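You operate a simulated robot arm through the tools that you are given. There is no shell and no other tool.

Carry out the task below with a simulated two-armed robot. There is one attempt and no reset: what you move stays moved.

## Task
Carry the white bin with both arms and set it on the lid glass.

Only the result counts: the job must be done as asked and must still hold three seconds after the hand-in. Knocking over, shifting, dropping, spilling or breaking anything else fails it. A push-on lid holds only when it is set on centred and level and pressed home; a screw cap is set on level and turned clockwise until tight.

## Robot
Two 7-joint arms with two-finger parallel grippers on one trunk, on a base that drives. Base frame: it is fixed to the floor where the robot stands at the start and does not move with it; the origin is under the middle of the robot, x ahead of it, y to its left, z up. Units: mm, degrees, N and s.
The left shoulder is at the start at [60, 189, 1128], the right one opposite. With the tool pointing down near the work surface each hand reaches from about 100 to 660 mm from the robot's upright axis, wherever it stands, measured 20 degrees to its own side. Places, roughly: lid glass [2200, 700, 900]. Payload 3.43 kg a hand.
The tool frame of a hand sits at the grasp point between the pads (the TCP): z along the fingers, y along the line on which they close. The tips reach 30 mm beyond it. Largest opening 94 mm; finger width 28, thickness 10; the body of the gripper, 50 by 96 mm, starts 55 mm behind the TCP.
Orientation is told as [roll, pitch, yaw] about the base's x, y, z axes, in that order, counted from this pose: with the fingers straight down and closing along the base's y, the tool's x points along the base's -x, its y along +y and its z along -z.

## Interface
- The arms move only by the tool drive_tool. It takes "left_commands", "right_commands" or both (then of equal length, played together; a hand with none holds still); each is a list of rows, each a list of 6 numbers: the shift along the base's x, y, z in m, then the turn, a rotation vector about the base's x, y, z in degrees. In form: [[x, y, z, wx, wy, wz], ...]. A call has 1 to 20 rows; each row shifts and turns the commanded pose from where the row before left it. "left_claw" and "right_claw" are, for a hand that has rows, the finger opening in m, from 0 to 0.094, set as the call begins (left out, the last holds). A row lasts 0.2 s, in which the tool goes at most 50 mm and 8.6 degrees; a call with a longer step from one row to the next is refused whole, and so is a gripper value outside its range. Where a pose cannot be reached the arm comes as near as it can. A force on the tool above 40 N (or 10 N above the force at the start of the call, whichever is more), or a blocked arm, ends the call early, and 0.2 s more pass. The fingers move at their own pace (about 153 mm/s each) and stop on an object; they squeeze with about 31 N. The grip force told is the motor's: it shows also when the fingers shut on nothing. Time passes only in rows, and 0.2 s behind the last, so rows that do not move let the fingers close. It gives the time, the measured TCP pose, the force on the tool (base axes), the opening and the grip force at its end, in the units of the frame above (readings bear some noise), with the torque about the TCP (base axes, N m) and any sound that the robot's microphone picked up.
- Cameras (640 x 400 px; columns grow to the right, rows downward): "scene" is now at [1.8, -2.1, 1661.1]; the picture's right is [-0.06, -1.00, 0.00], its down [-0.89, 0.05, -0.45] and it looks along [0.45, -0.03, -0.89] (base axes); focal length 274 px, centre (320, 200). "left" rides on the left gripper at [76, -14, -103] in its tool frame; the picture's right is [0.18, 0.98, 0.00], its down [-0.75, 0.14, -0.64] and it looks along [-0.63, 0.12, 0.77] (tool axes); focal length 243 px, centre (320, 200). "right" rides on the right gripper at [76, 14, -102] in its tool frame; the picture's right is [-0.18, 0.98, 0.00], its down [-0.75, -0.14, -0.64] and it looks along [-0.63, -0.12, 0.77] (tool axes); focal length 243 px, centre (320, 200). There is no depth. A picture from a camera that has moved, and an enlarged one, comes with that camera's place and axes in the base frame and with its lens.
- camera(camera): a new picture of that camera. The clock stands still meanwhile.
- lift_body(by): slides the trunk up (or, below 0, down) by that many mm; the arms and the scene camera ride with it, the base frame stays. It gives what a move gives, with no picture.
- steer(legs): drives the robot by 1 to 6 legs, each [ahead, left, turn to the left] in mm, mm and degrees, along the robot's own axes; the way and the turn of a leg run together, so that a leg with both is an arc; at most 1500 mm and 180 degrees a leg. The arms and the cameras ride along, it lands a little off, and it stops where it bumps. It gives what a move gives.
- pan_tilt(pan, tilt): turns the head with the scene camera to pan (to the left, within 86 degrees either way) and tilt (down, from -29 to 69), counted from straight ahead of the robot. It gives what a move gives.
- close_up(camera, box): a new picture of the part [left, top, right, bottom] of that camera's present view, enlarged. The clock stands still meanwhile.
- sign_off(): hands the job in; it is judged then, once.

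Nothing tells you exact positions but the pictures and the camera data. Unless the task says otherwise, let go and move clear before handing in.

The tools are called after "Request:" by a JSON object that holds its "method" and its "body". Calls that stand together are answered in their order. drive_tool: Moves the arms, as the interface text tells. Its arguments: {"type":"object","properties":{"left_commands":{"type":"array"},"left_claw":{"type":"number"},"right_commands":{"type":"array"},"right_claw":{"type":"number"}},"required":[]} The other tools are called the same way: lift_body (by) slides the trunk up or down; steer (legs) drives the base; pan_tilt (pan, tilt) turns the head that bears the scene camera; camera (camera) takes a picture; close_up (camera, box) takes an enlarged picture of a part of a camera's view; sign_off () hands the job in.

At the start:

```text
t: 0.0
left_ee_pos: [392.4, 131.6, 1074.0]
left_ee_rot: [0.0, 0.1, 0.0]
left_force: [-0.1, -0.7, 0.1]
left_ft_torque: [-0.04, 0.01, -0.01]
left_grip_width: 94.0
left_grasp_force: 0.1
right_ee_pos: [321.3, -131.9, 1055.8]
right_ee_rot: [0.0, 0.0, 0.0]
right_force: [-0.2, 0.0, 0.5]
right_ft_torque: [-0.01, -0.02, 0.0]
right_grip_width: 93.9
right_grasp_force: 0.2
trunk travel left (down, up): [-800.0, 190.0]
robot x, y, heading: [-1.4, -0.4, -0.2]
head pan, tilt: [-3.4, 63.5]
```

scene: 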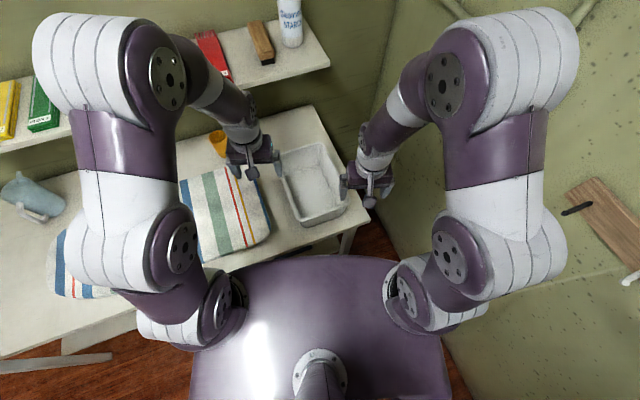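
right: 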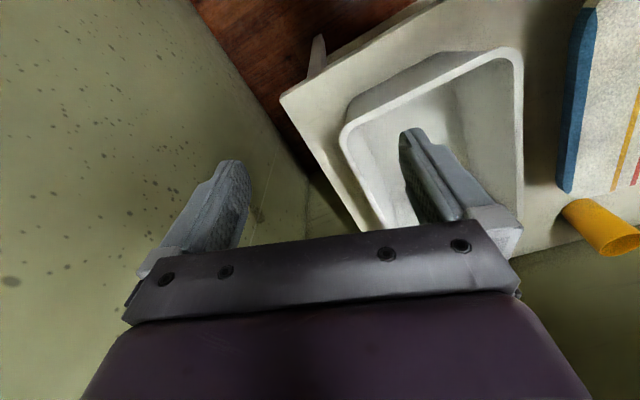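
left: 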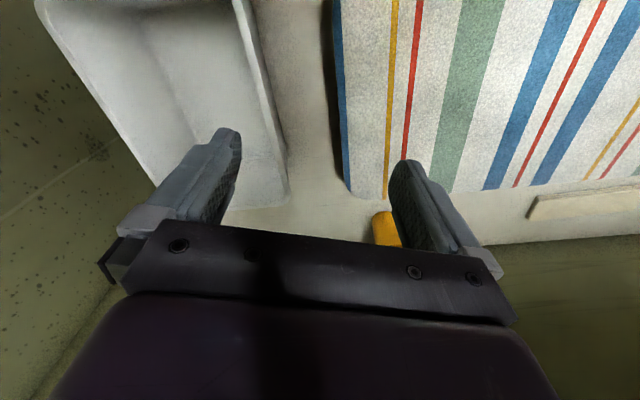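

The white bin looks to be on the table ahead, at about x 530, y 0, right by the wall on the right. I'll look at it more closely, then turn the head to find the lid glass.

Request:
{"method": "close_up", "body": {"camera": "scene", "box": [200, 100, 400, 270]}}

Request:
{"method": "pan_tilt", "body": {"pan": 15, "tilt": 15}}

Request:
{"method": "camera", "body": {"camera": "scene"}}

```text
2.35 times, centred on (300, 185) of scene
camera zoom: at [1.8, -2.1, 1661.1], right [-0.06, -1.0, 0.0], down [-0.89, 0.05, -0.45], along [0.45, -0.03, -0.89], focal length 646 px, centre (367, 235)
```

zoom: 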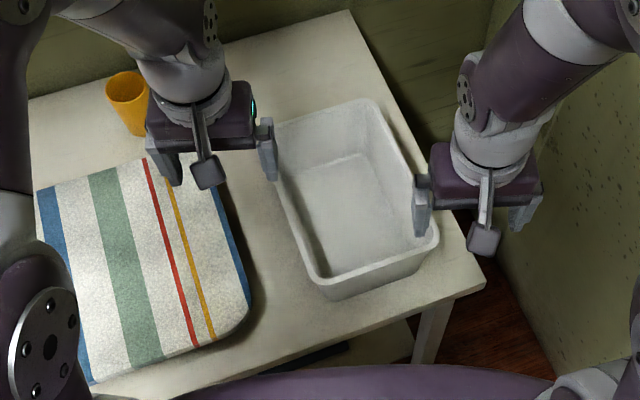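

```text
t: 1.2
left_ee_pos: [390.6, 130.5, 1074.4]
left_ee_rot: [0.0, 0.1, 0.0]
left_force: [0.6, -0.2, -0.4]
left_ft_torque: [0.02, -0.02, -0.04]
left_grip_width: 93.7
left_grasp_force: 0.0
right_ee_pos: [323.6, -132.0, 1055.6]
right_ee_rot: [0.1, 0.0, 0.0]
right_force: [0.1, -0.3, 0.0]
right_ft_torque: [0.0, -0.02, -0.01]
right_grip_width: 93.8
right_grasp_force: 0.0
trunk travel left (down, up): [-800.0, 190.0]
robot x, y, heading: [0.6, 2.0, -0.3]
head pan, tilt: [15.0, 15.0]
```

```text
taken
camera scene: at [29.6, 25.7, 1731.2], right [0.26, -0.97, 0.0], down [-0.25, -0.07, -0.97], along [0.93, 0.25, -0.26], focal length 274 px, centre (320, 200)
```

scene: 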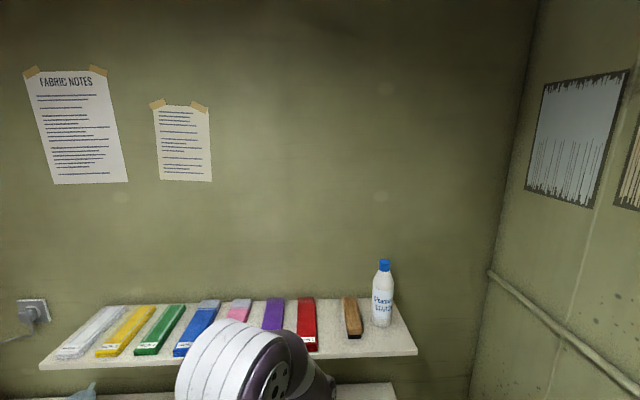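

A wall stands ahead, with a shelf and pinned notes. I'll read the notes and pan further round to look for the lid glass.

Request:
{"method": "close_up", "body": {"camera": "scene", "box": [10, 60, 220, 190]}}

Request:
{"method": "close_up", "body": {"camera": "scene", "box": [510, 60, 640, 220]}}

Request:
{"method": "pan_tilt", "body": {"pan": 75, "tilt": 25}}

Request:
{"method": "camera", "body": {"camera": "scene"}}

Request:
{"method": "pan_tilt", "body": {"pan": -75, "tilt": 25}}

Request:
{"method": "camera", "body": {"camera": "scene"}}

```text
3.05 times, centred on (115, 125) of scene
camera zoom: at [29.6, 25.7, 1731.2], right [0.26, -0.97, 0.0], down [-0.25, -0.07, -0.97], along [0.93, 0.25, -0.26], focal length 836 px, centre (945, 429)
```

zoom: 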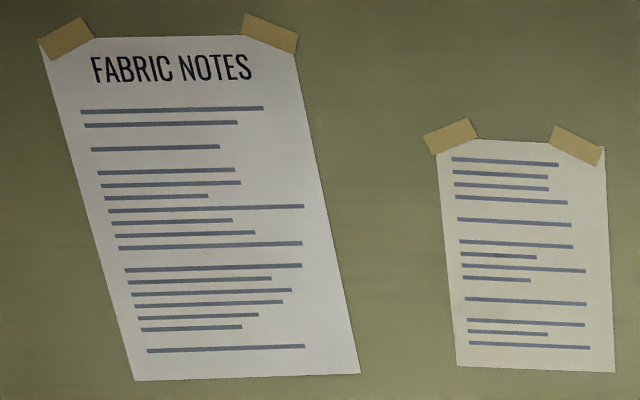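

```text
2.50 times, centred on (575, 140) of scene
camera zoom: at [29.6, 25.7, 1731.2], right [0.26, -0.97, 0.0], down [-0.25, -0.07, -0.97], along [0.93, 0.25, -0.26], focal length 686 px, centre (-318, 350)
```

zoom: 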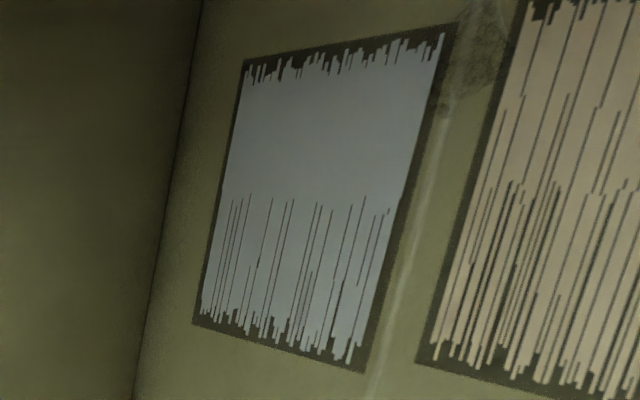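

```text
t: 2.5
left_ee_pos: [391.6, 131.2, 1075.4]
left_ee_rot: [0.0, 0.0, 0.0]
left_force: [0.2, -0.6, 0.0]
left_ft_torque: [-0.01, -0.01, 0.0]
left_grip_width: 93.5
left_grasp_force: 0.0
right_ee_pos: [323.8, -131.7, 1055.0]
right_ee_rot: [0.0, 0.0, 0.0]
right_force: [-0.2, -0.1, 0.4]
right_ft_torque: [-0.01, -0.01, -0.04]
right_grip_width: 94.0
right_grasp_force: 0.0
trunk travel left (down, up): [-800.0, 190.0]
robot x, y, heading: [2.1, 0.7, 0.0]
head pan, tilt: [75.0, 25.0]
```

```text
taken
camera scene: at [-36.7, 90.6, 1715.0], right [0.97, -0.26, 0.0], down [-0.11, -0.41, -0.91], along [0.24, 0.88, -0.42], focal length 274 px, centre (320, 200)
```

scene: 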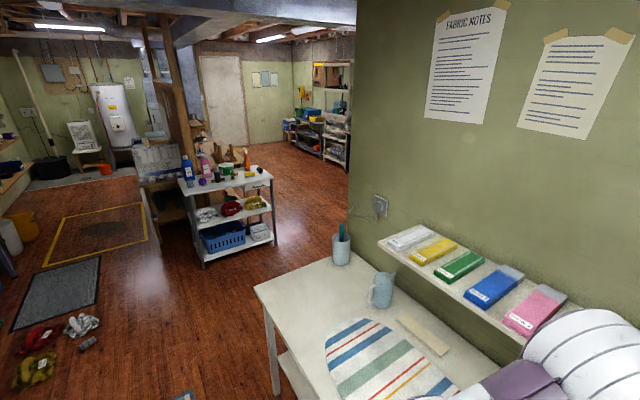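

```text
t: 4.8
left_ee_pos: [390.4, 131.5, 1075.1]
left_ee_rot: [0.0, 0.0, 0.0]
left_force: [0.0, -0.4, 0.2]
left_ft_torque: [-0.03, -0.01, 0.02]
left_grip_width: 94.2
left_grasp_force: 0.1
right_ee_pos: [322.7, -131.8, 1054.8]
right_ee_rot: [-0.1, 0.1, -0.1]
right_force: [0.2, 0.1, 0.4]
right_ft_torque: [0.0, 0.01, -0.02]
right_grip_width: 94.1
right_grasp_force: 0.2
trunk travel left (down, up): [-800.0, 190.0]
robot x, y, heading: [2.5, -2.3, -0.2]
head pan, tilt: [-75.0, 25.0]
```

```text
taken
camera scene: at [-36.8, -87.4, 1715.0], right [-0.97, -0.26, 0.0], down [-0.11, 0.41, -0.91], along [0.23, -0.88, -0.42], focal length 274 px, centre (320, 200)
```

scene: 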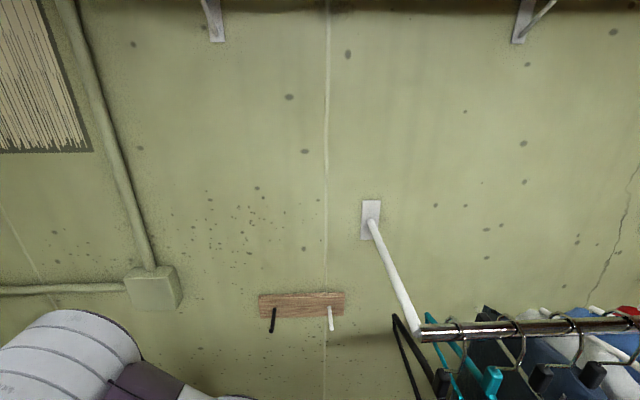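

The wall ahead ends on the left, so the lid glass is probably behind it and reached by going round. I'll study that passage.

Request:
{"method": "pan_tilt", "body": {"pan": 80, "tilt": 25}}

Request:
{"method": "close_up", "body": {"camera": "scene", "box": [160, 0, 400, 150]}}

Request:
{"method": "close_up", "body": {"camera": "scene", "box": [120, 130, 420, 400]}}

Request:
{"method": "close_up", "body": {"camera": "scene", "box": [0, 130, 200, 400]}}

Request:
{"method": "pan_tilt", "body": {"pan": 86, "tilt": 60}}

Request:
{"method": "camera", "body": {"camera": "scene"}}

```text
t: 7.2
left_ee_pos: [391.4, 131.0, 1075.1]
left_ee_rot: [0.1, -0.1, 0.0]
left_force: [-0.3, -1.4, -0.8]
left_ft_torque: [-0.01, -0.01, 0.02]
left_grip_width: 94.1
left_grasp_force: 0.1
right_ee_pos: [322.8, -133.0, 1054.1]
right_ee_rot: [0.0, 0.0, 0.0]
right_force: [-0.3, 0.1, 0.1]
right_ft_torque: [0.0, -0.01, 0.0]
right_grip_width: 94.0
right_grasp_force: 0.1
trunk travel left (down, up): [-800.0, 190.0]
robot x, y, heading: [-1.0, 0.7, 0.0]
head pan, tilt: [80.0, 25.0]
```

```text
2.67 times, centred on (280, 75) of scene
camera zoom: at [-44.6, 92.3, 1715.0], right [0.98, -0.17, 0.0], down [-0.07, -0.42, -0.91], along [0.16, 0.89, -0.42], focal length 732 px, centre (427, 533)
```

zoom: 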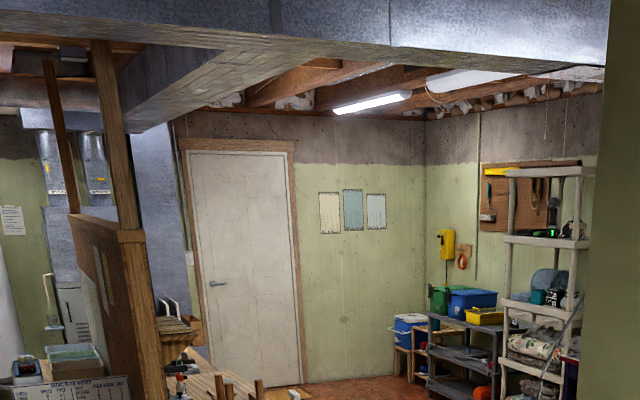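

```text
1.48 times, centred on (270, 265) of scene
camera zoom: at [-44.6, 92.3, 1715.0], right [0.98, -0.17, 0.0], down [-0.07, -0.42, -0.91], along [0.16, 0.89, -0.42], focal length 406 px, centre (394, 104)
```

zoom: 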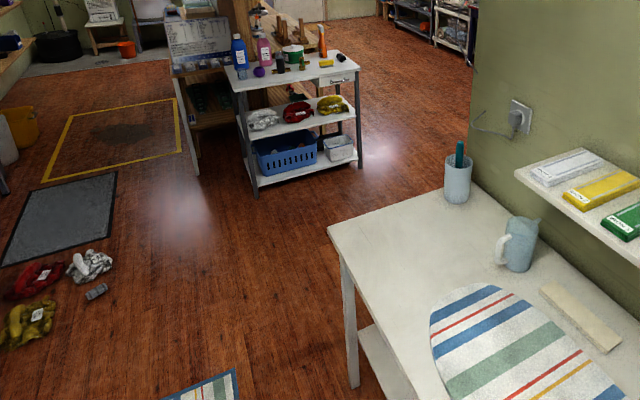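

```text
1.48 times, centred on (100, 265) of scene
camera zoom: at [-44.6, 92.3, 1715.0], right [0.98, -0.17, 0.0], down [-0.07, -0.42, -0.91], along [0.16, 0.89, -0.42], focal length 406 px, centre (646, 104)
```

zoom: 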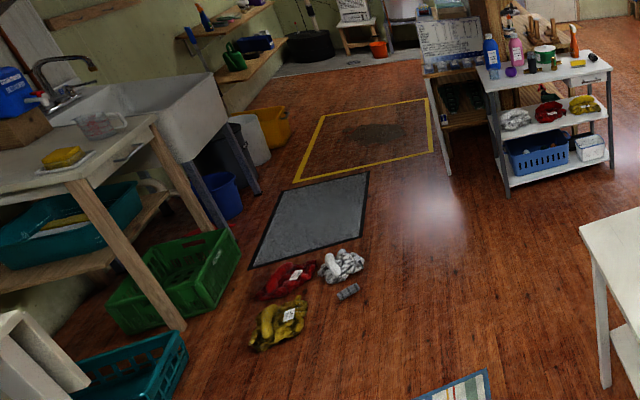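

```text
t: 8.2
left_ee_pos: [391.3, 131.1, 1075.0]
left_ee_rot: [0.0, 0.0, 0.0]
left_force: [-0.6, -0.1, -0.1]
left_ft_torque: [0.0, 0.0, 0.01]
left_grip_width: 94.0
left_grasp_force: 0.0
right_ee_pos: [323.5, -132.6, 1056.3]
right_ee_rot: [0.0, -0.1, 0.0]
right_force: [0.9, 0.8, 0.4]
right_ft_torque: [0.02, 0.02, -0.02]
right_grip_width: 94.2
right_grasp_force: 0.1
trunk travel left (down, up): [-800.0, 190.0]
robot x, y, heading: [-0.9, 1.5, -0.2]
head pan, tilt: [85.9, 60.0]
```

```text
taken
camera scene: at [-55.9, 68.1, 1665.0], right [1.0, -0.07, 0.0], down [-0.06, -0.86, -0.5], along [0.04, 0.5, -0.87], focal length 274 px, centre (320, 200)
```

scene: 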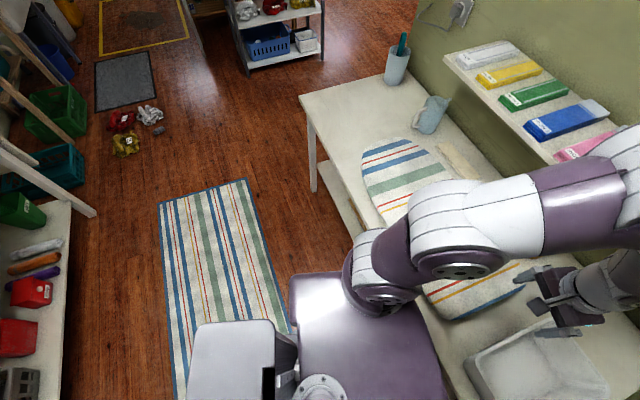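

The table and wall are turned about 18° to the robot. The wall ends near the left end of the table, and a cart stands beyond it, so there is a passage between them. I'll back off a little, square up to the table, go left and look behind the wall before picking anything up.

Request:
{"method": "steer", "body": {"legs": [[-120, 0, 0], [0, 0, 17.8], [0, 900, 0]]}}

Request:
{"method": "pan_tilt", "body": {"pan": 40, "tilt": 30}}

Request:
{"method": "camera", "body": {"camera": "scene"}}

Request:
{"method": "pan_tilt", "body": {"pan": 0, "tilt": 30}}

Request:
{"method": "camera", "body": {"camera": "scene"}}

```text
t: 14.9
left_ee_pos: [-74.9, 1119.1, 1074.1]
left_ee_rot: [0.1, -0.1, 18.1]
left_force: [-0.1, -0.1, -0.1]
left_ft_torque: [-0.03, -0.01, -0.02]
left_grip_width: 93.8
left_grasp_force: 0.2
right_ee_pos: [-58.4, 846.4, 1054.0]
right_ee_rot: [0.0, 0.0, 18.1]
right_force: [-0.2, 0.8, -0.2]
right_ft_torque: [-0.01, 0.01, -0.01]
right_grip_width: 94.0
right_grasp_force: 0.1
trunk travel left (down, up): [-800.0, 190.0]
robot x, y, heading: [-407.0, 874.7, 18.2]
head pan, tilt: [85.9, 60.0]
```

```text
t: 16.0
left_ee_pos: [-74.4, 1117.7, 1073.6]
left_ee_rot: [-0.1, 0.0, 18.1]
left_force: [-0.1, -0.2, -0.7]
left_ft_torque: [-0.01, 0.0, 0.01]
left_grip_width: 93.9
left_grasp_force: 0.1
right_ee_pos: [-57.5, 846.8, 1055.7]
right_ee_rot: [0.0, 0.0, 18.0]
right_force: [0.8, -0.2, -0.1]
right_ft_torque: [-0.02, 0.03, 0.0]
right_grip_width: 94.1
right_grasp_force: 0.0
trunk travel left (down, up): [-800.0, 190.0]
robot x, y, heading: [-410.4, 874.1, 18.1]
head pan, tilt: [40.0, 30.0]
```

```text
taken
camera scene: at [-416.5, 931.9, 1707.0], right [0.85, -0.53, 0.0], down [-0.26, -0.43, -0.87], along [0.46, 0.74, -0.5], focal length 274 px, centre (320, 200)
```

scene: 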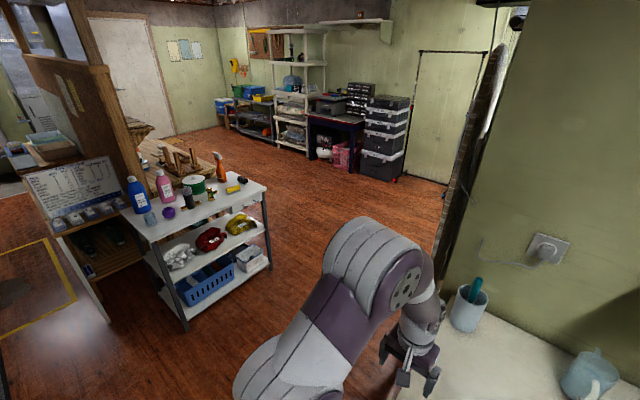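

```text
t: 17.1
left_ee_pos: [-75.5, 1119.0, 1075.6]
left_ee_rot: [-0.1, 0.1, 18.0]
left_force: [-0.4, -0.5, 0.2]
left_ft_torque: [0.0, -0.03, 0.02]
left_grip_width: 94.0
left_grasp_force: 0.0
right_ee_pos: [-58.0, 845.8, 1054.4]
right_ee_rot: [-0.1, 0.0, 18.1]
right_force: [-0.7, -0.7, -0.6]
right_ft_torque: [0.01, 0.0, 0.05]
right_grip_width: 93.9
right_grasp_force: 0.1
trunk travel left (down, up): [-800.0, 190.0]
robot x, y, heading: [-406.3, 873.8, 18.4]
head pan, tilt: [0.0, 30.0]
```

```text
taken
camera scene: at [-378.3, 883.3, 1707.1], right [0.31, -0.95, 0.0], down [-0.48, -0.16, -0.87], along [0.82, 0.27, -0.5], focal length 274 px, centre (320, 200)
```

scene: 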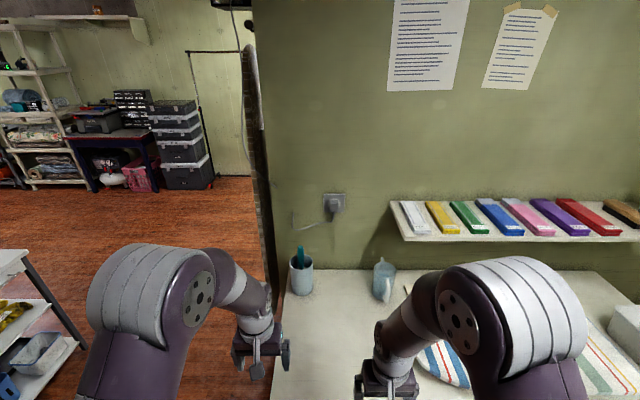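

The wall ends right at the table's end, and there is open floor to the far room. I'll go on to the middle of the gap and look past the wall end.

Request:
{"method": "steer", "body": {"legs": [[0, 820, 0]]}}

Request:
{"method": "pan_tilt", "body": {"pan": -15, "tilt": 30}}

Request:
{"method": "camera", "body": {"camera": "scene"}}

Request:
{"method": "pan_tilt", "body": {"pan": 50, "tilt": 50}}

Request:
{"method": "camera", "body": {"camera": "scene"}}

```text
t: 21.5
left_ee_pos: [-334.8, 1907.7, 1075.1]
left_ee_rot: [0.0, -0.1, 18.2]
left_force: [0.4, 0.2, -0.3]
left_ft_torque: [0.01, 0.0, 0.01]
left_grip_width: 94.1
left_grasp_force: 0.2
right_ee_pos: [-316.9, 1636.3, 1054.8]
right_ee_rot: [-0.1, 0.1, 18.2]
right_force: [1.2, 0.6, -0.6]
right_ft_torque: [0.01, 0.02, -0.01]
right_grip_width: 94.1
right_grasp_force: 0.1
trunk travel left (down, up): [-800.0, 190.0]
robot x, y, heading: [-668.6, 1659.8, 18.3]
head pan, tilt: [0.0, 30.0]
```

```text
t: 22.3
left_ee_pos: [-335.3, 1909.1, 1074.9]
left_ee_rot: [0.0, 0.0, 18.1]
left_force: [-0.5, -0.3, -0.3]
left_ft_torque: [0.04, 0.02, -0.01]
left_grip_width: 94.1
left_grasp_force: 0.1
right_ee_pos: [-316.9, 1636.1, 1056.0]
right_ee_rot: [0.0, 0.0, 18.2]
right_force: [-0.3, -0.3, -0.5]
right_ft_torque: [-0.02, 0.01, 0.0]
right_grip_width: 94.1
right_grasp_force: 0.0
trunk travel left (down, up): [-800.0, 190.0]
robot x, y, heading: [-667.9, 1659.9, 18.0]
head pan, tilt: [-15.0, 30.0]
```

```text
taken
camera scene: at [-633.0, 1649.6, 1707.1], right [0.06, -1.0, 0.0], down [-0.5, -0.03, -0.87], along [0.86, 0.05, -0.5], focal length 274 px, centre (320, 200)
```

scene: 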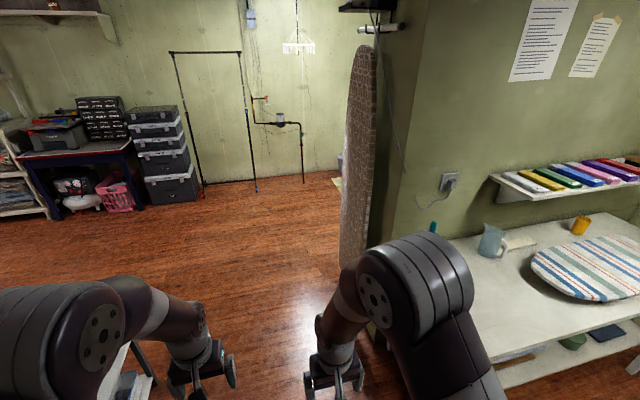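

```text
t: 23.6
left_ee_pos: [-334.2, 1908.0, 1074.5]
left_ee_rot: [0.0, 0.1, 18.2]
left_force: [-0.5, 0.0, 0.2]
left_ft_torque: [0.03, -0.02, -0.05]
left_grip_width: 94.2
left_grasp_force: 0.2
right_ee_pos: [-317.1, 1636.3, 1055.4]
right_ee_rot: [-0.1, 0.0, 18.3]
right_force: [1.0, -0.1, 0.0]
right_ft_torque: [-0.02, 0.02, 0.0]
right_grip_width: 94.0
right_grasp_force: 0.1
trunk travel left (down, up): [-800.0, 190.0]
robot x, y, heading: [-659.2, 1665.1, 18.3]
head pan, tilt: [50.0, 50.0]
```

```text
taken
camera scene: at [-694.5, 1715.7, 1677.6], right [0.93, -0.37, 0.0], down [-0.28, -0.71, -0.64], along [0.24, 0.6, -0.77], focal length 274 px, centre (320, 200)
```

scene: 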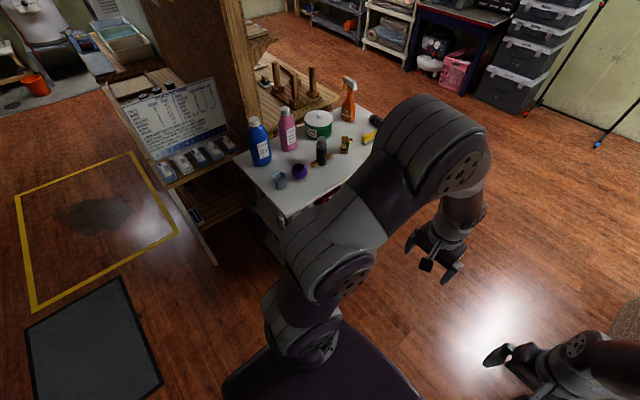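

An ironing board stands at the wall end, and the cart is on the left. The gap's middle is near here, so I'll drive ahead through it and then look to the right.

Request:
{"method": "steer", "body": {"legs": [[0, 70, 0], [900, 0, 0]]}}

Request:
{"method": "pan_tilt", "body": {"pan": -45, "tilt": 30}}

Request:
{"method": "camera", "body": {"camera": "scene"}}

Request:
{"method": "pan_tilt", "body": {"pan": -80, "tilt": 40}}

Request:
{"method": "camera", "body": {"camera": "scene"}}

```text
t: 29.0
left_ee_pos: [499.2, 2260.8, 1075.2]
left_ee_rot: [0.0, 0.1, 18.5]
left_force: [-0.8, -0.7, 0.1]
left_ft_torque: [0.01, -0.01, 0.01]
left_grip_width: 94.2
left_grasp_force: 0.0
right_ee_pos: [518.0, 1989.8, 1055.2]
right_ee_rot: [0.0, 0.1, 18.4]
right_force: [-0.2, 0.2, 0.1]
right_ft_torque: [-0.02, 0.01, 0.0]
right_grip_width: 94.2
right_grasp_force: 0.0
trunk travel left (down, up): [-800.0, 190.0]
robot x, y, heading: [170.4, 2012.3, 18.5]
head pan, tilt: [50.0, 50.0]
```

```text
t: 30.7
left_ee_pos: [498.2, 2260.9, 1074.8]
left_ee_rot: [0.0, 0.0, 18.6]
left_force: [-0.8, 0.3, -0.4]
left_ft_torque: [0.01, 0.0, -0.01]
left_grip_width: 93.9
left_grasp_force: 0.1
right_ee_pos: [518.6, 1989.6, 1054.9]
right_ee_rot: [0.0, 0.0, 18.5]
right_force: [-0.6, 0.1, 1.0]
right_ft_torque: [0.01, 0.0, 0.0]
right_grip_width: 93.9
right_grasp_force: 0.0
trunk travel left (down, up): [-800.0, 190.0]
robot x, y, heading: [167.7, 2011.8, 18.5]
head pan, tilt: [-45.0, 30.0]
```

```text
taken
camera scene: at [193.0, 1954.8, 1707.0], right [-0.45, -0.9, 0.0], down [-0.45, 0.22, -0.87], along [0.78, -0.39, -0.5], focal length 274 px, centre (320, 200)
```

scene: 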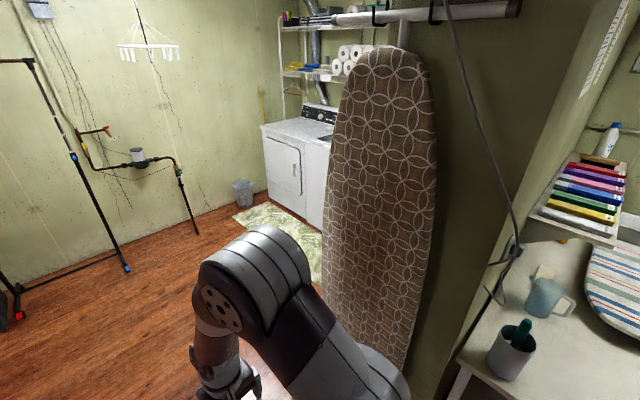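

```text
t: 31.7
left_ee_pos: [499.8, 2260.7, 1074.4]
left_ee_rot: [0.0, 0.0, 18.5]
left_force: [-1.0, -0.2, -0.2]
left_ft_torque: [0.04, 0.01, 0.01]
left_grip_width: 93.8
left_grasp_force: 0.0
right_ee_pos: [517.5, 1988.3, 1055.4]
right_ee_rot: [-0.1, 0.0, 18.6]
right_force: [-0.1, -0.5, 0.2]
right_ft_torque: [0.01, 0.01, -0.01]
right_grip_width: 94.3
right_grasp_force: 0.1
trunk travel left (down, up): [-800.0, 190.0]
robot x, y, heading: [170.4, 2013.3, 18.4]
head pan, tilt: [-80.0, 40.0]
```

```text
taken
camera scene: at [152.7, 1920.4, 1691.7], right [-0.88, -0.48, 0.0], down [-0.31, 0.56, -0.77], along [0.37, -0.67, -0.64], focal length 274 px, centre (320, 200)
```

scene: 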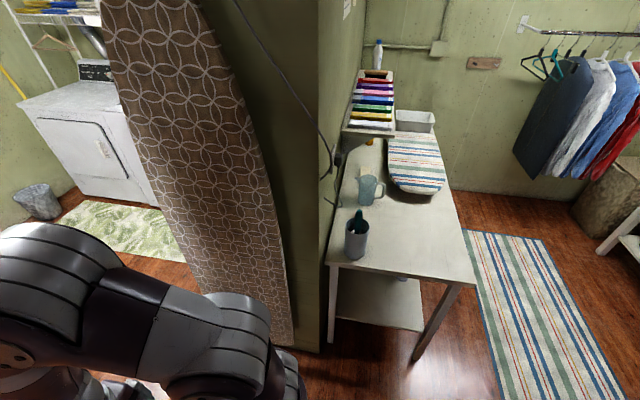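

A washer and dryer stand in the bay behind the wall, and the lid glass is probably on the washer. I'll go ahead past the ironing board and turn to face them.

Request:
{"method": "steer", "body": {"legs": [[1300, 0, 0], [0, 0, -60]]}}

Request:
{"method": "pan_tilt", "body": {"pan": -25, "tilt": 30}}

Request:
{"method": "camera", "body": {"camera": "scene"}}

```text
t: 40.9
left_ee_pos: [1767.8, 2236.9, 1073.5]
left_ee_rot: [0.1, 0.0, -42.9]
left_force: [-0.1, -0.7, 0.3]
left_ft_torque: [0.01, -0.02, -0.02]
left_grip_width: 93.8
left_grasp_force: 0.0
right_ee_pos: [1538.3, 2091.0, 1054.3]
right_ee_rot: [-0.1, 0.0, -43.0]
right_force: [-1.3, -0.7, 0.4]
right_ft_torque: [-0.02, -0.02, -0.03]
right_grip_width: 94.1
right_grasp_force: 0.2
trunk travel left (down, up): [-800.0, 190.0]
robot x, y, heading: [1392.1, 2404.2, -43.2]
head pan, tilt: [-80.0, 40.0]
```

```text
t: 42.1
left_ee_pos: [1769.2, 2236.6, 1074.4]
left_ee_rot: [0.1, 0.0, -42.8]
left_force: [-0.4, -0.4, 0.3]
left_ft_torque: [0.01, -0.02, 0.0]
left_grip_width: 93.8
left_grasp_force: 0.1
right_ee_pos: [1538.5, 2090.7, 1055.4]
right_ee_rot: [0.0, 0.0, -42.9]
right_force: [0.1, -1.1, -0.9]
right_ft_torque: [-0.02, -0.02, 0.02]
right_grip_width: 94.1
right_grasp_force: 0.1
trunk travel left (down, up): [-800.0, 190.0]
robot x, y, heading: [1392.8, 2410.1, -42.7]
head pan, tilt: [-25.0, 30.0]
```

```text
taken
camera scene: at [1381.7, 2366.9, 1707.0], right [-0.93, -0.38, 0.0], down [-0.19, 0.46, -0.87], along [0.32, -0.8, -0.5], focal length 274 px, centre (320, 200)
```

scene: 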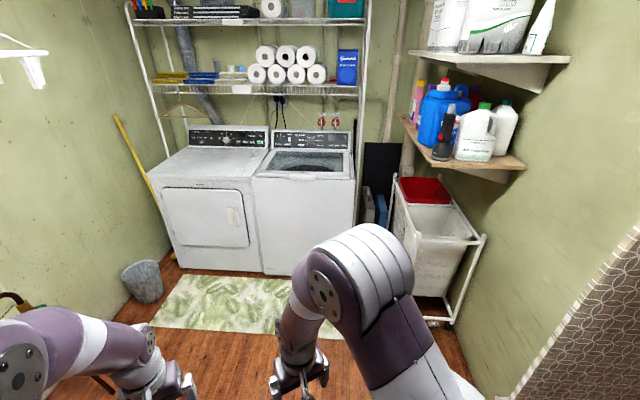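

The washer with its glass lid is at the back of the bay, with the dryer left of it and a shelf above. I'll drive closer and face it.

Request:
{"method": "steer", "body": {"legs": [[767, -158, 0], [0, 0, -29]]}}

Request:
{"method": "pan_tilt", "body": {"pan": 0, "tilt": 30}}

Request:
{"method": "camera", "body": {"camera": "scene"}}

```text
t: 47.8
left_ee_pos: [2095.0, 1433.1, 1075.7]
left_ee_rot: [0.0, 0.0, -72.1]
left_force: [-1.1, -0.1, 0.1]
left_ft_torque: [0.0, -0.03, 0.03]
left_grip_width: 93.9
left_grasp_force: 0.1
right_ee_pos: [1823.9, 1416.3, 1054.7]
right_ee_rot: [0.0, 0.0, -72.1]
right_force: [-0.2, 0.7, -0.7]
right_ft_torque: [-0.01, 0.03, 0.02]
right_grip_width: 93.9
right_grasp_force: 0.1
trunk travel left (down, up): [-800.0, 190.0]
robot x, y, heading: [1852.0, 1764.1, -72.0]
head pan, tilt: [-25.0, 30.0]
```

```text
t: 48.7
left_ee_pos: [2095.0, 1432.5, 1074.2]
left_ee_rot: [0.0, 0.0, -72.1]
left_force: [-0.5, -0.3, 0.2]
left_ft_torque: [0.04, 0.0, -0.02]
left_grip_width: 94.1
left_grasp_force: 0.1
right_ee_pos: [1823.6, 1415.8, 1055.1]
right_ee_rot: [0.1, -0.1, -72.1]
right_force: [0.4, 0.3, -0.3]
right_ft_torque: [-0.02, 0.03, -0.03]
right_grip_width: 94.1
right_grasp_force: 0.1
trunk travel left (down, up): [-800.0, 190.0]
robot x, y, heading: [1850.8, 1766.0, -72.1]
head pan, tilt: [0.0, 30.0]
```

```text
taken
camera scene: at [1859.2, 1737.4, 1707.1], right [-0.95, -0.31, 0.0], down [-0.15, 0.48, -0.87], along [0.27, -0.82, -0.5], focal length 274 px, centre (320, 200)
```

scene: 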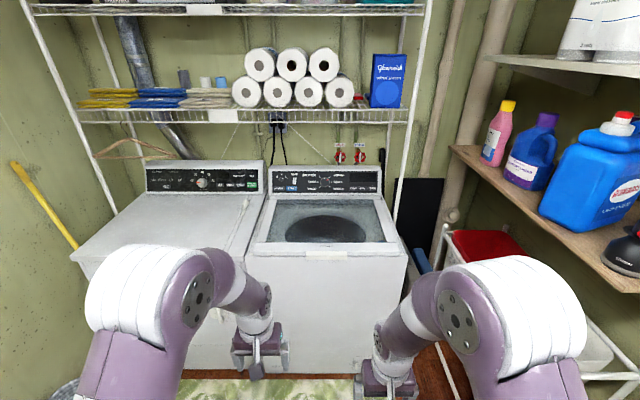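

Request:
{"method": "close_up", "body": {"camera": "scene", "box": [220, 150, 430, 290]}}

Request:
{"method": "pan_tilt", "body": {"pan": 0, "tilt": 55}}

Request:
{"method": "camera", "body": {"camera": "scene"}}

```text
2.86 times, centred on (325, 220) of scene
camera zoom: at [1859.2, 1737.4, 1707.1], right [-0.95, -0.31, 0.0], down [-0.15, 0.48, -0.87], along [0.27, -0.82, -0.5], focal length 784 px, centre (306, 143)
```

zoom: 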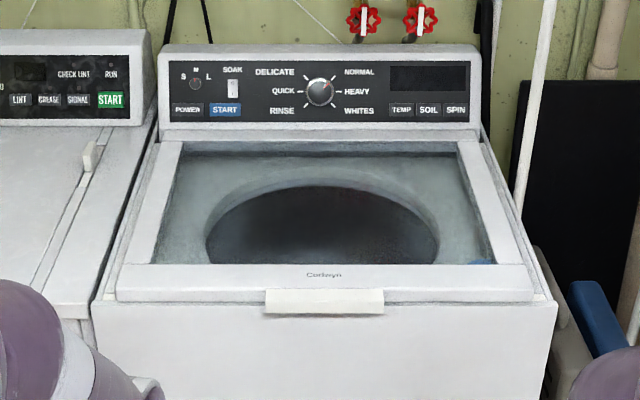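

```text
t: 49.5
left_ee_pos: [2095.4, 1433.1, 1076.1]
left_ee_rot: [0.0, 0.0, -72.2]
left_force: [0.0, 0.0, -0.2]
left_ft_torque: [-0.01, -0.02, 0.0]
left_grip_width: 94.1
left_grasp_force: 0.0
right_ee_pos: [1823.2, 1416.3, 1055.6]
right_ee_rot: [0.1, -0.1, -72.1]
right_force: [-0.1, -0.1, -0.3]
right_ft_torque: [0.0, -0.01, 0.0]
right_grip_width: 94.1
right_grasp_force: 0.2
trunk travel left (down, up): [-800.0, 190.0]
robot x, y, heading: [1850.9, 1764.0, -72.1]
head pan, tilt: [0.0, 55.0]
```

```text
taken
camera scene: at [1853.6, 1754.9, 1671.1], right [-0.95, -0.31, 0.0], down [-0.25, 0.78, -0.57], along [0.18, -0.55, -0.82], focal length 274 px, centre (320, 200)
```

scene: 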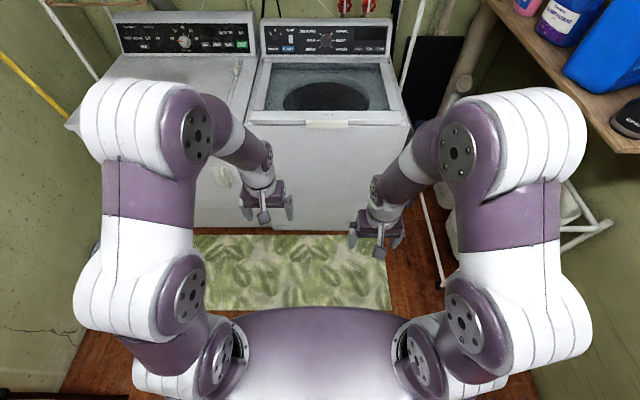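

The lid glass lies inside a white frame on the washer top, roughly 500 by 350 mm. I'll raise the trunk for a second viewpoint to work out its height.

Request:
{"method": "lift_body", "body": {"by": 185}}

Request:
{"method": "pan_tilt", "body": {"pan": 0, "tilt": 45}}

Request:
{"method": "close_up", "body": {"camera": "scene", "box": [220, 100, 430, 240]}}

Request:
{"method": "lift_body", "body": {"by": -485}}

Request:
{"method": "pan_tilt", "body": {"pan": 0, "tilt": 20}}

Request:
{"method": "close_up", "body": {"camera": "scene", "box": [220, 150, 430, 290]}}

Request:
{"method": "camera", "body": {"camera": "scene"}}

```text
t: 51.6
left_ee_pos: [2095.3, 1432.1, 1259.1]
left_ee_rot: [0.0, 0.0, -72.0]
left_force: [-0.3, 0.6, 0.1]
left_ft_torque: [-0.03, 0.03, 0.0]
left_grip_width: 93.8
left_grasp_force: 0.0
right_ee_pos: [1823.7, 1417.1, 1239.7]
right_ee_rot: [0.0, 0.0, -72.1]
right_force: [0.3, 0.0, -0.3]
right_ft_torque: [0.02, -0.02, 0.0]
right_grip_width: 93.8
right_grasp_force: 0.1
trunk travel left (down, up): [-985.0, 5.0]
robot x, y, heading: [1848.7, 1764.4, -72.3]
head pan, tilt: [0.0, 55.0]
```

```text
t: 52.3
left_ee_pos: [2095.5, 1432.0, 1259.3]
left_ee_rot: [0.0, 0.1, -72.1]
left_force: [0.1, 0.2, 0.7]
left_ft_torque: [-0.01, 0.0, -0.03]
left_grip_width: 94.0
left_grasp_force: 0.1
right_ee_pos: [1823.6, 1416.0, 1240.8]
right_ee_rot: [0.0, 0.0, -72.1]
right_force: [-0.3, -0.2, -0.2]
right_ft_torque: [0.01, 0.0, -0.02]
right_grip_width: 94.1
right_grasp_force: 0.2
trunk travel left (down, up): [-985.0, 5.0]
robot x, y, heading: [1853.6, 1765.9, -72.2]
head pan, tilt: [0.0, 45.0]
```

```text
2.86 times, centred on (325, 170) of scene
camera zoom: at [1856.4, 1746.1, 1869.4], right [-0.95, -0.31, 0.0], down [-0.22, 0.67, -0.71], along [0.22, -0.67, -0.71], focal length 784 px, centre (306, 286)
```

zoom: 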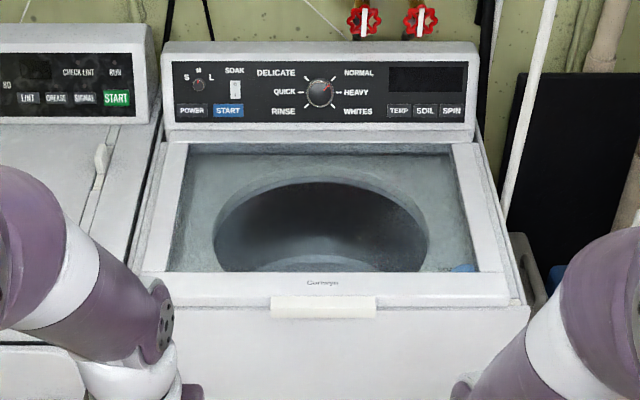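

```text
refused: -485 is not a number from -400 to 400
```

```text
t: 53.2
left_ee_pos: [2095.3, 1432.1, 1260.7]
left_ee_rot: [0.0, 0.0, -72.2]
left_force: [0.2, 0.2, -0.1]
left_ft_torque: [0.01, -0.01, 0.03]
left_grip_width: 94.1
left_grasp_force: 0.2
right_ee_pos: [1823.9, 1416.1, 1240.5]
right_ee_rot: [0.1, 0.0, -72.1]
right_force: [-0.3, 0.1, 0.5]
right_ft_torque: [-0.01, -0.01, -0.01]
right_grip_width: 93.9
right_grasp_force: 0.1
trunk travel left (down, up): [-985.0, 5.0]
robot x, y, heading: [1848.6, 1762.5, -72.0]
head pan, tilt: [0.0, 20.0]
```

```text
2.86 times, centred on (325, 220) of scene
camera zoom: at [1860.0, 1734.9, 1908.0], right [-0.95, -0.31, 0.0], down [-0.11, 0.33, -0.94], along [0.29, -0.89, -0.34], focal length 784 px, centre (306, 143)
```

zoom: 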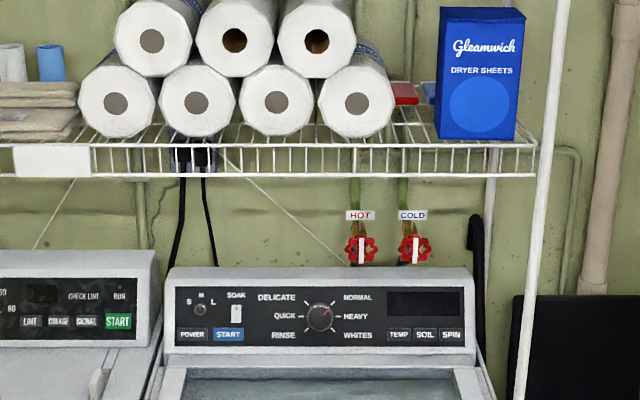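

```text
taken
camera scene: at [1860.0, 1734.9, 1908.0], right [-0.95, -0.31, 0.0], down [-0.11, 0.33, -0.94], along [0.29, -0.89, -0.34], focal length 274 px, centre (320, 200)
```

scene: 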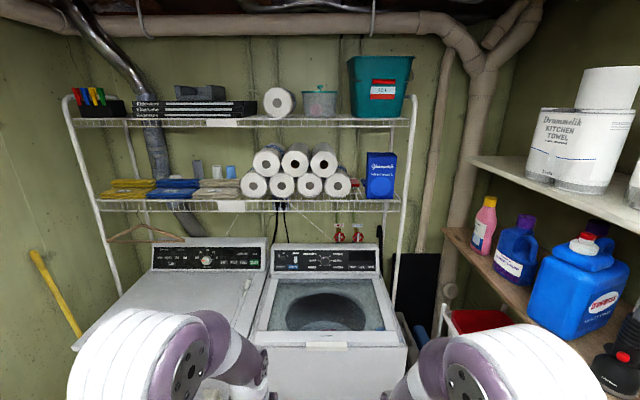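

The glass comes out at about z 920, and the shelf overhangs its rear half at about z 1420. I'll check how far my own base reaches forward before going close.

Request:
{"method": "pan_tilt", "body": {"pan": 0, "tilt": 55}}

Request:
{"method": "camera", "body": {"camera": "scene"}}

Request:
{"method": "lift_body", "body": {"by": -185}}

Request:
{"method": "camera", "body": {"camera": "left"}}

Request:
{"method": "camera", "body": {"camera": "right"}}

```text
t: 54.2
left_ee_pos: [2095.3, 1433.2, 1260.8]
left_ee_rot: [0.0, 0.0, -72.0]
left_force: [-0.5, -0.3, -0.4]
left_ft_torque: [0.02, 0.01, -0.03]
left_grip_width: 94.0
left_grasp_force: 0.1
right_ee_pos: [1823.3, 1416.7, 1240.5]
right_ee_rot: [0.1, 0.0, -72.1]
right_force: [0.2, -0.5, -1.4]
right_ft_torque: [0.01, 0.01, 0.0]
right_grip_width: 93.8
right_grasp_force: 0.1
trunk travel left (down, up): [-985.0, 5.0]
robot x, y, heading: [1853.6, 1765.6, -72.0]
head pan, tilt: [0.0, 55.0]
```

```text
taken
camera scene: at [1853.6, 1754.9, 1856.1], right [-0.95, -0.31, 0.0], down [-0.25, 0.78, -0.57], along [0.18, -0.55, -0.82], focal length 274 px, centre (320, 200)
```

scene: 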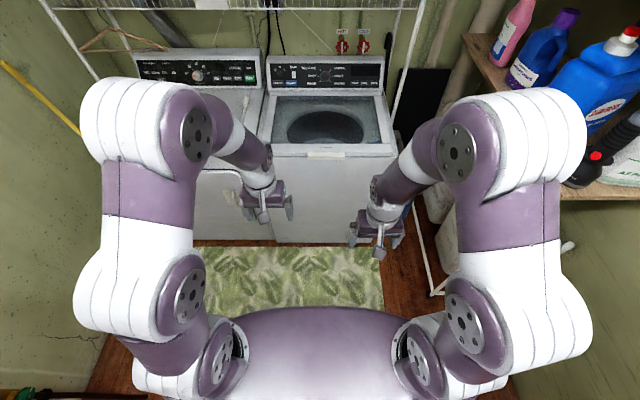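

```text
t: 56.2
left_ee_pos: [2096.0, 1433.1, 1075.0]
left_ee_rot: [0.0, 0.0, -72.1]
left_force: [0.6, 0.1, 0.7]
left_ft_torque: [0.01, 0.01, -0.01]
left_grip_width: 94.0
left_grasp_force: 0.2
right_ee_pos: [1823.3, 1416.8, 1055.6]
right_ee_rot: [0.1, 0.0, -72.2]
right_force: [0.3, 0.0, 0.3]
right_ft_torque: [-0.01, 0.03, 0.03]
right_grip_width: 94.0
right_grasp_force: 0.1
trunk travel left (down, up): [-800.0, 190.0]
robot x, y, heading: [1846.2, 1766.2, -72.0]
head pan, tilt: [0.0, 55.0]
```

```text
taken
camera left: at [2058.2, 1500.9, 1177.9], right [0.88, 0.48, 0.0], down [0.37, -0.67, 0.64], along [0.31, -0.56, -0.77], focal length 243 px, centre (320, 200)
```

left: 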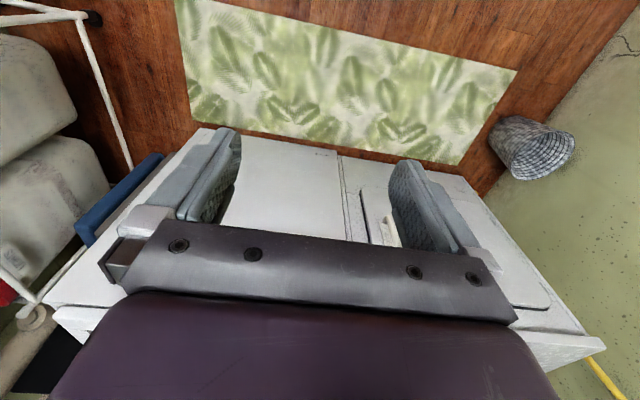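

```text
taken
camera right: at [1814.1, 1494.0, 1156.8], right [0.99, 0.13, 0.0], down [0.1, -0.76, 0.64], along [0.08, -0.64, -0.77], focal length 243 px, centre (320, 200)
```

right: 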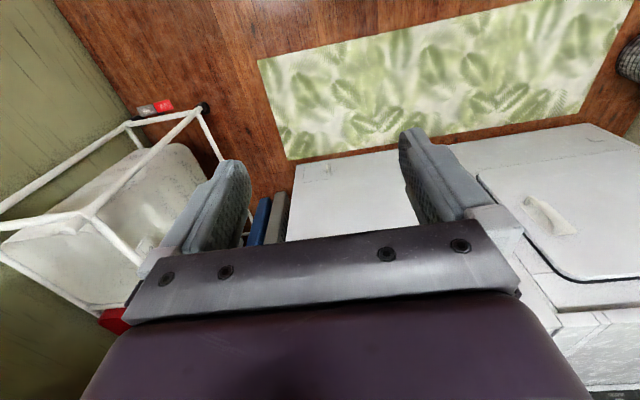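

The purple dome is the torso, because it rises with the trunk. I'll lower the trunk so that the base shows past it.

Request:
{"method": "lift_body", "body": {"by": -400}}

Request:
{"method": "pan_tilt", "body": {"pan": 0, "tilt": 69}}

Request:
{"method": "camera", "body": {"camera": "scene"}}

Request:
{"method": "pan_tilt", "body": {"pan": 86, "tilt": 69}}

Request:
{"method": "camera", "body": {"camera": "scene"}}

Request:
{"method": "pan_tilt", "body": {"pan": 0, "tilt": 35}}

Request:
{"method": "camera", "body": {"camera": "scene"}}

Request:
{"method": "lift_body", "body": {"by": 400}}

```text
t: 60.1
left_ee_pos: [2095.5, 1432.8, 674.2]
left_ee_rot: [0.0, 0.0, -72.1]
left_force: [-0.1, -0.7, -0.7]
left_ft_torque: [0.0, 0.0, -0.01]
left_grip_width: 93.8
left_grasp_force: 0.0
right_ee_pos: [1823.6, 1417.8, 656.6]
right_ee_rot: [0.0, 0.0, -72.1]
right_force: [0.2, 0.7, 0.7]
right_ft_torque: [-0.01, -0.02, -0.02]
right_grip_width: 94.0
right_grasp_force: 0.1
trunk travel left (down, up): [-400.0, 590.0]
robot x, y, heading: [1850.1, 1766.4, -72.2]
head pan, tilt: [0.0, 55.0]
```

```text
t: 60.8
left_ee_pos: [2095.1, 1432.6, 675.4]
left_ee_rot: [0.1, 0.0, -72.1]
left_force: [-0.8, 0.1, 0.1]
left_ft_torque: [0.01, -0.04, -0.01]
left_grip_width: 94.3
left_grasp_force: 0.1
right_ee_pos: [1824.3, 1417.7, 655.3]
right_ee_rot: [0.0, 0.0, -72.2]
right_force: [-0.7, 0.7, 0.6]
right_ft_torque: [0.0, 0.01, -0.02]
right_grip_width: 94.1
right_grasp_force: 0.1
trunk travel left (down, up): [-400.0, 590.0]
robot x, y, heading: [1851.7, 1764.0, -72.1]
head pan, tilt: [0.0, 68.8]
```

```text
taken
camera scene: at [1848.6, 1770.3, 1255.6], right [-0.95, -0.31, 0.0], down [-0.29, 0.89, -0.36], along [0.11, -0.35, -0.93], focal length 274 px, centre (320, 200)
```

scene: 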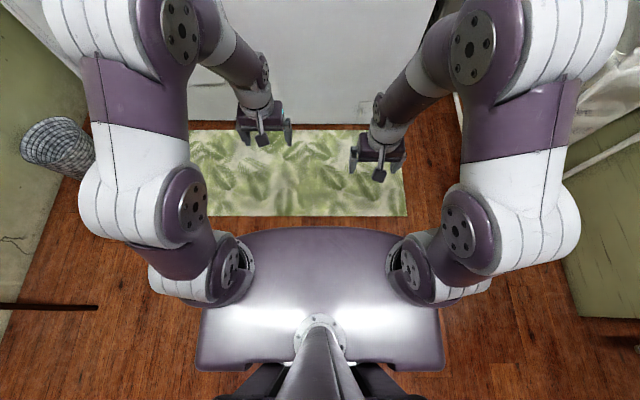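

```text
t: 62.4
left_ee_pos: [2095.8, 1433.0, 674.0]
left_ee_rot: [0.0, 0.0, -72.1]
left_force: [0.5, 0.3, 0.3]
left_ft_torque: [-0.04, -0.03, -0.02]
left_grip_width: 94.0
left_grasp_force: 0.0
right_ee_pos: [1823.9, 1417.2, 655.9]
right_ee_rot: [0.0, 0.0, -72.1]
right_force: [0.1, 0.4, -0.1]
right_ft_torque: [0.01, 0.02, -0.01]
right_grip_width: 94.3
right_grasp_force: 0.1
trunk travel left (down, up): [-400.0, 590.0]
robot x, y, heading: [1849.3, 1766.3, -72.1]
head pan, tilt: [85.9, 68.8]
```

```text
taken
camera scene: at [1885.8, 1836.9, 1255.6], right [0.24, -0.97, 0.0], down [-0.91, -0.22, -0.36], along [0.35, 0.09, -0.93], focal length 274 px, centre (320, 200)
```

scene: 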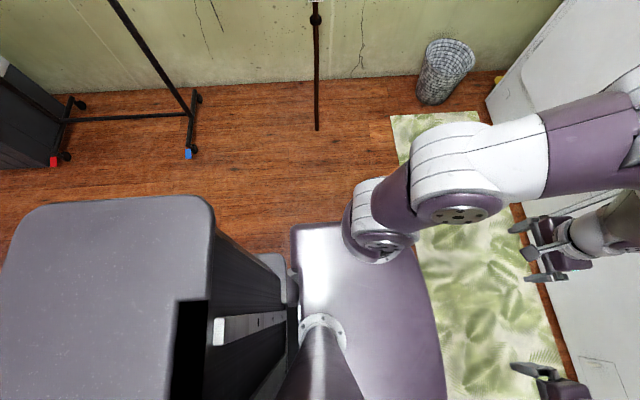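

```text
t: 64.0
left_ee_pos: [2096.0, 1432.6, 674.8]
left_ee_rot: [0.0, 0.0, -72.1]
left_force: [0.0, -0.9, 0.4]
left_ft_torque: [0.0, -0.05, 0.0]
left_grip_width: 93.9
left_grasp_force: 0.0
right_ee_pos: [1822.6, 1418.3, 655.1]
right_ee_rot: [0.0, 0.0, -72.1]
right_force: [0.4, -0.2, -0.4]
right_ft_torque: [-0.02, 0.02, 0.0]
right_grip_width: 94.2
right_grasp_force: 0.0
trunk travel left (down, up): [-400.0, 590.0]
robot x, y, heading: [1851.0, 1762.9, -72.3]
head pan, tilt: [0.0, 35.0]
```

```text
taken
camera scene: at [1858.5, 1739.8, 1299.2], right [-0.95, -0.31, 0.0], down [-0.18, 0.55, -0.82], along [0.25, -0.78, -0.57], focal length 274 px, centre (320, 200)
```

scene: 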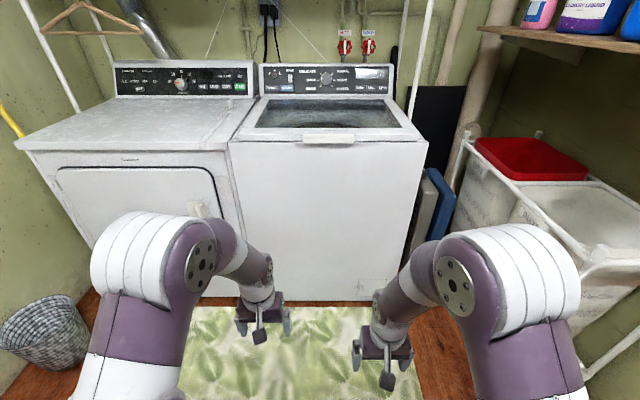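

```text
t: 67.9
left_ee_pos: [2094.7, 1431.8, 1075.1]
left_ee_rot: [0.1, 0.0, -72.1]
left_force: [-0.7, -0.3, -0.2]
left_ft_torque: [-0.01, 0.0, 0.02]
left_grip_width: 93.9
left_grasp_force: 0.0
right_ee_pos: [1824.0, 1417.2, 1055.7]
right_ee_rot: [0.0, 0.0, -72.2]
right_force: [-0.3, -0.3, -0.1]
right_ft_torque: [0.01, -0.02, -0.01]
right_grip_width: 93.9
right_grasp_force: 0.0
trunk travel left (down, up): [-800.0, 190.0]
robot x, y, heading: [1849.9, 1762.5, -72.1]
head pan, tilt: [0.0, 35.0]
```

The base reaches at most about 250–300 mm ahead of the axis, and the washer top is at about z 930. The lid glass centre is near (2190, 625), so the robot should finally stand near (2005, 1195) with heading -72°. Now I'll retrace the route to the table and get the bin.

Request:
{"method": "steer", "body": {"legs": [[0, 0, 29], [-767, 158, 0], [0, 0, 61.3]]}}

```text
t: 76.2
left_ee_pos: [1729.2, 2649.4, 1075.4]
left_ee_rot: [0.0, 0.1, 17.8]
left_force: [0.1, 0.7, 0.2]
left_ft_torque: [0.01, -0.01, 0.0]
left_grip_width: 93.9
left_grasp_force: 0.0
right_ee_pos: [1743.8, 2376.9, 1054.8]
right_ee_rot: [0.0, 0.0, 17.7]
right_force: [-0.1, -0.3, -0.2]
right_ft_torque: [0.0, 0.01, -0.01]
right_grip_width: 94.1
right_grasp_force: 0.2
trunk travel left (down, up): [-800.0, 190.0]
robot x, y, heading: [1395.1, 2401.9, 17.6]
head pan, tilt: [0.0, 35.0]
```

I'm back at the turning point. Next I reverse through the gap.

Request:
{"method": "steer", "body": {"legs": [[-1285, 4, 0], [-940, -40, 0]]}}

```text
t: 87.3
left_ee_pos: [-399.1, 1923.4, 1075.6]
left_ee_rot: [-0.1, 0.0, 17.0]
left_force: [0.0, -0.1, 0.5]
left_ft_torque: [0.02, -0.02, -0.01]
left_grip_width: 94.0
left_grasp_force: 0.0
right_ee_pos: [-385.6, 1651.2, 1056.0]
right_ee_rot: [0.0, 0.0, 17.2]
right_force: [0.7, 0.4, -1.0]
right_ft_torque: [0.01, 0.0, 0.01]
right_grip_width: 93.9
right_grasp_force: 0.0
trunk travel left (down, up): [-800.0, 190.0]
robot x, y, heading: [-734.4, 1682.8, 17.2]
head pan, tilt: [0.0, 35.0]
```

I'm through the gap. I'll strafe right, back in front of the table.

Request:
{"method": "steer", "body": {"legs": [[0, -1300, 0]]}}

```text
t: 93.9
left_ee_pos: [-19.0, 659.9, 1074.8]
left_ee_rot: [-0.1, 0.0, 16.2]
left_force: [-0.3, 0.6, 0.1]
left_ft_torque: [0.01, -0.03, 0.03]
left_grip_width: 94.1
left_grasp_force: 0.1
right_ee_pos: [-10.9, 388.3, 1054.6]
right_ee_rot: [0.1, 0.0, 16.2]
right_force: [0.2, -0.2, 0.8]
right_ft_torque: [0.01, -0.01, 0.01]
right_grip_width: 94.1
right_grasp_force: 0.1
trunk travel left (down, up): [-800.0, 190.0]
robot x, y, heading: [-357.7, 427.7, 16.2]
head pan, tilt: [0.0, 35.0]
```

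Next stop is just behind the starting place.

Request:
{"method": "steer", "body": {"legs": [[60, -477, 0], [0, 0, -16.3]]}}

Request:
{"method": "pan_tilt", "body": {"pan": 0, "tilt": 45}}

Request:
{"method": "camera", "body": {"camera": "scene"}}

```text
t: 97.7
left_ee_pos: [224.0, 112.6, 1074.4]
left_ee_rot: [0.0, 0.0, -0.1]
left_force: [-0.6, 0.1, 0.2]
left_ft_torque: [-0.01, -0.02, 0.0]
left_grip_width: 93.9
left_grasp_force: 0.1
right_ee_pos: [155.5, -151.6, 1055.7]
right_ee_rot: [0.1, 0.0, 0.0]
right_force: [-0.5, -0.4, -1.2]
right_ft_torque: [-0.04, 0.0, -0.03]
right_grip_width: 94.0
right_grasp_force: 0.0
trunk travel left (down, up): [-800.0, 190.0]
robot x, y, heading: [-168.6, -18.6, -0.0]
head pan, tilt: [0.0, 35.0]
```

```text
t: 98.4
left_ee_pos: [224.7, 112.5, 1075.1]
left_ee_rot: [0.0, 0.0, -0.1]
left_force: [-1.4, 0.0, -0.3]
left_ft_torque: [-0.01, 0.01, 0.01]
left_grip_width: 94.1
left_grasp_force: 0.0
right_ee_pos: [154.8, -151.9, 1055.8]
right_ee_rot: [0.0, -0.1, 0.0]
right_force: [-1.0, 0.4, 0.0]
right_ft_torque: [-0.05, -0.02, 0.04]
right_grip_width: 94.0
right_grasp_force: 0.1
trunk travel left (down, up): [-800.0, 190.0]
robot x, y, heading: [-169.9, -16.9, 0.1]
head pan, tilt: [0.0, 45.0]
```

```text
taken
camera scene: at [-147.1, -17.0, 1684.5], right [0.0, -1.0, 0.0], down [-0.71, 0.0, -0.71], along [0.71, 0.0, -0.71], focal length 274 px, centre (320, 200)
```

scene: 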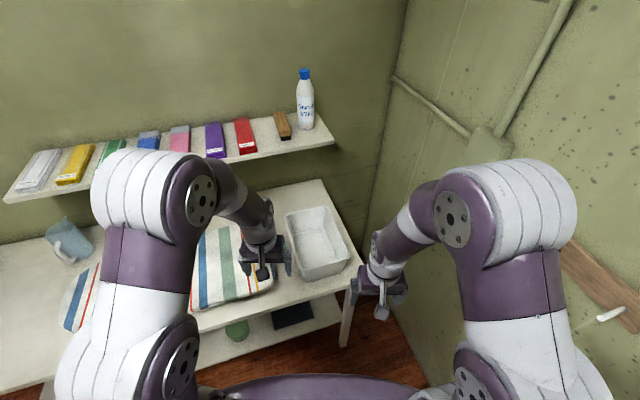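

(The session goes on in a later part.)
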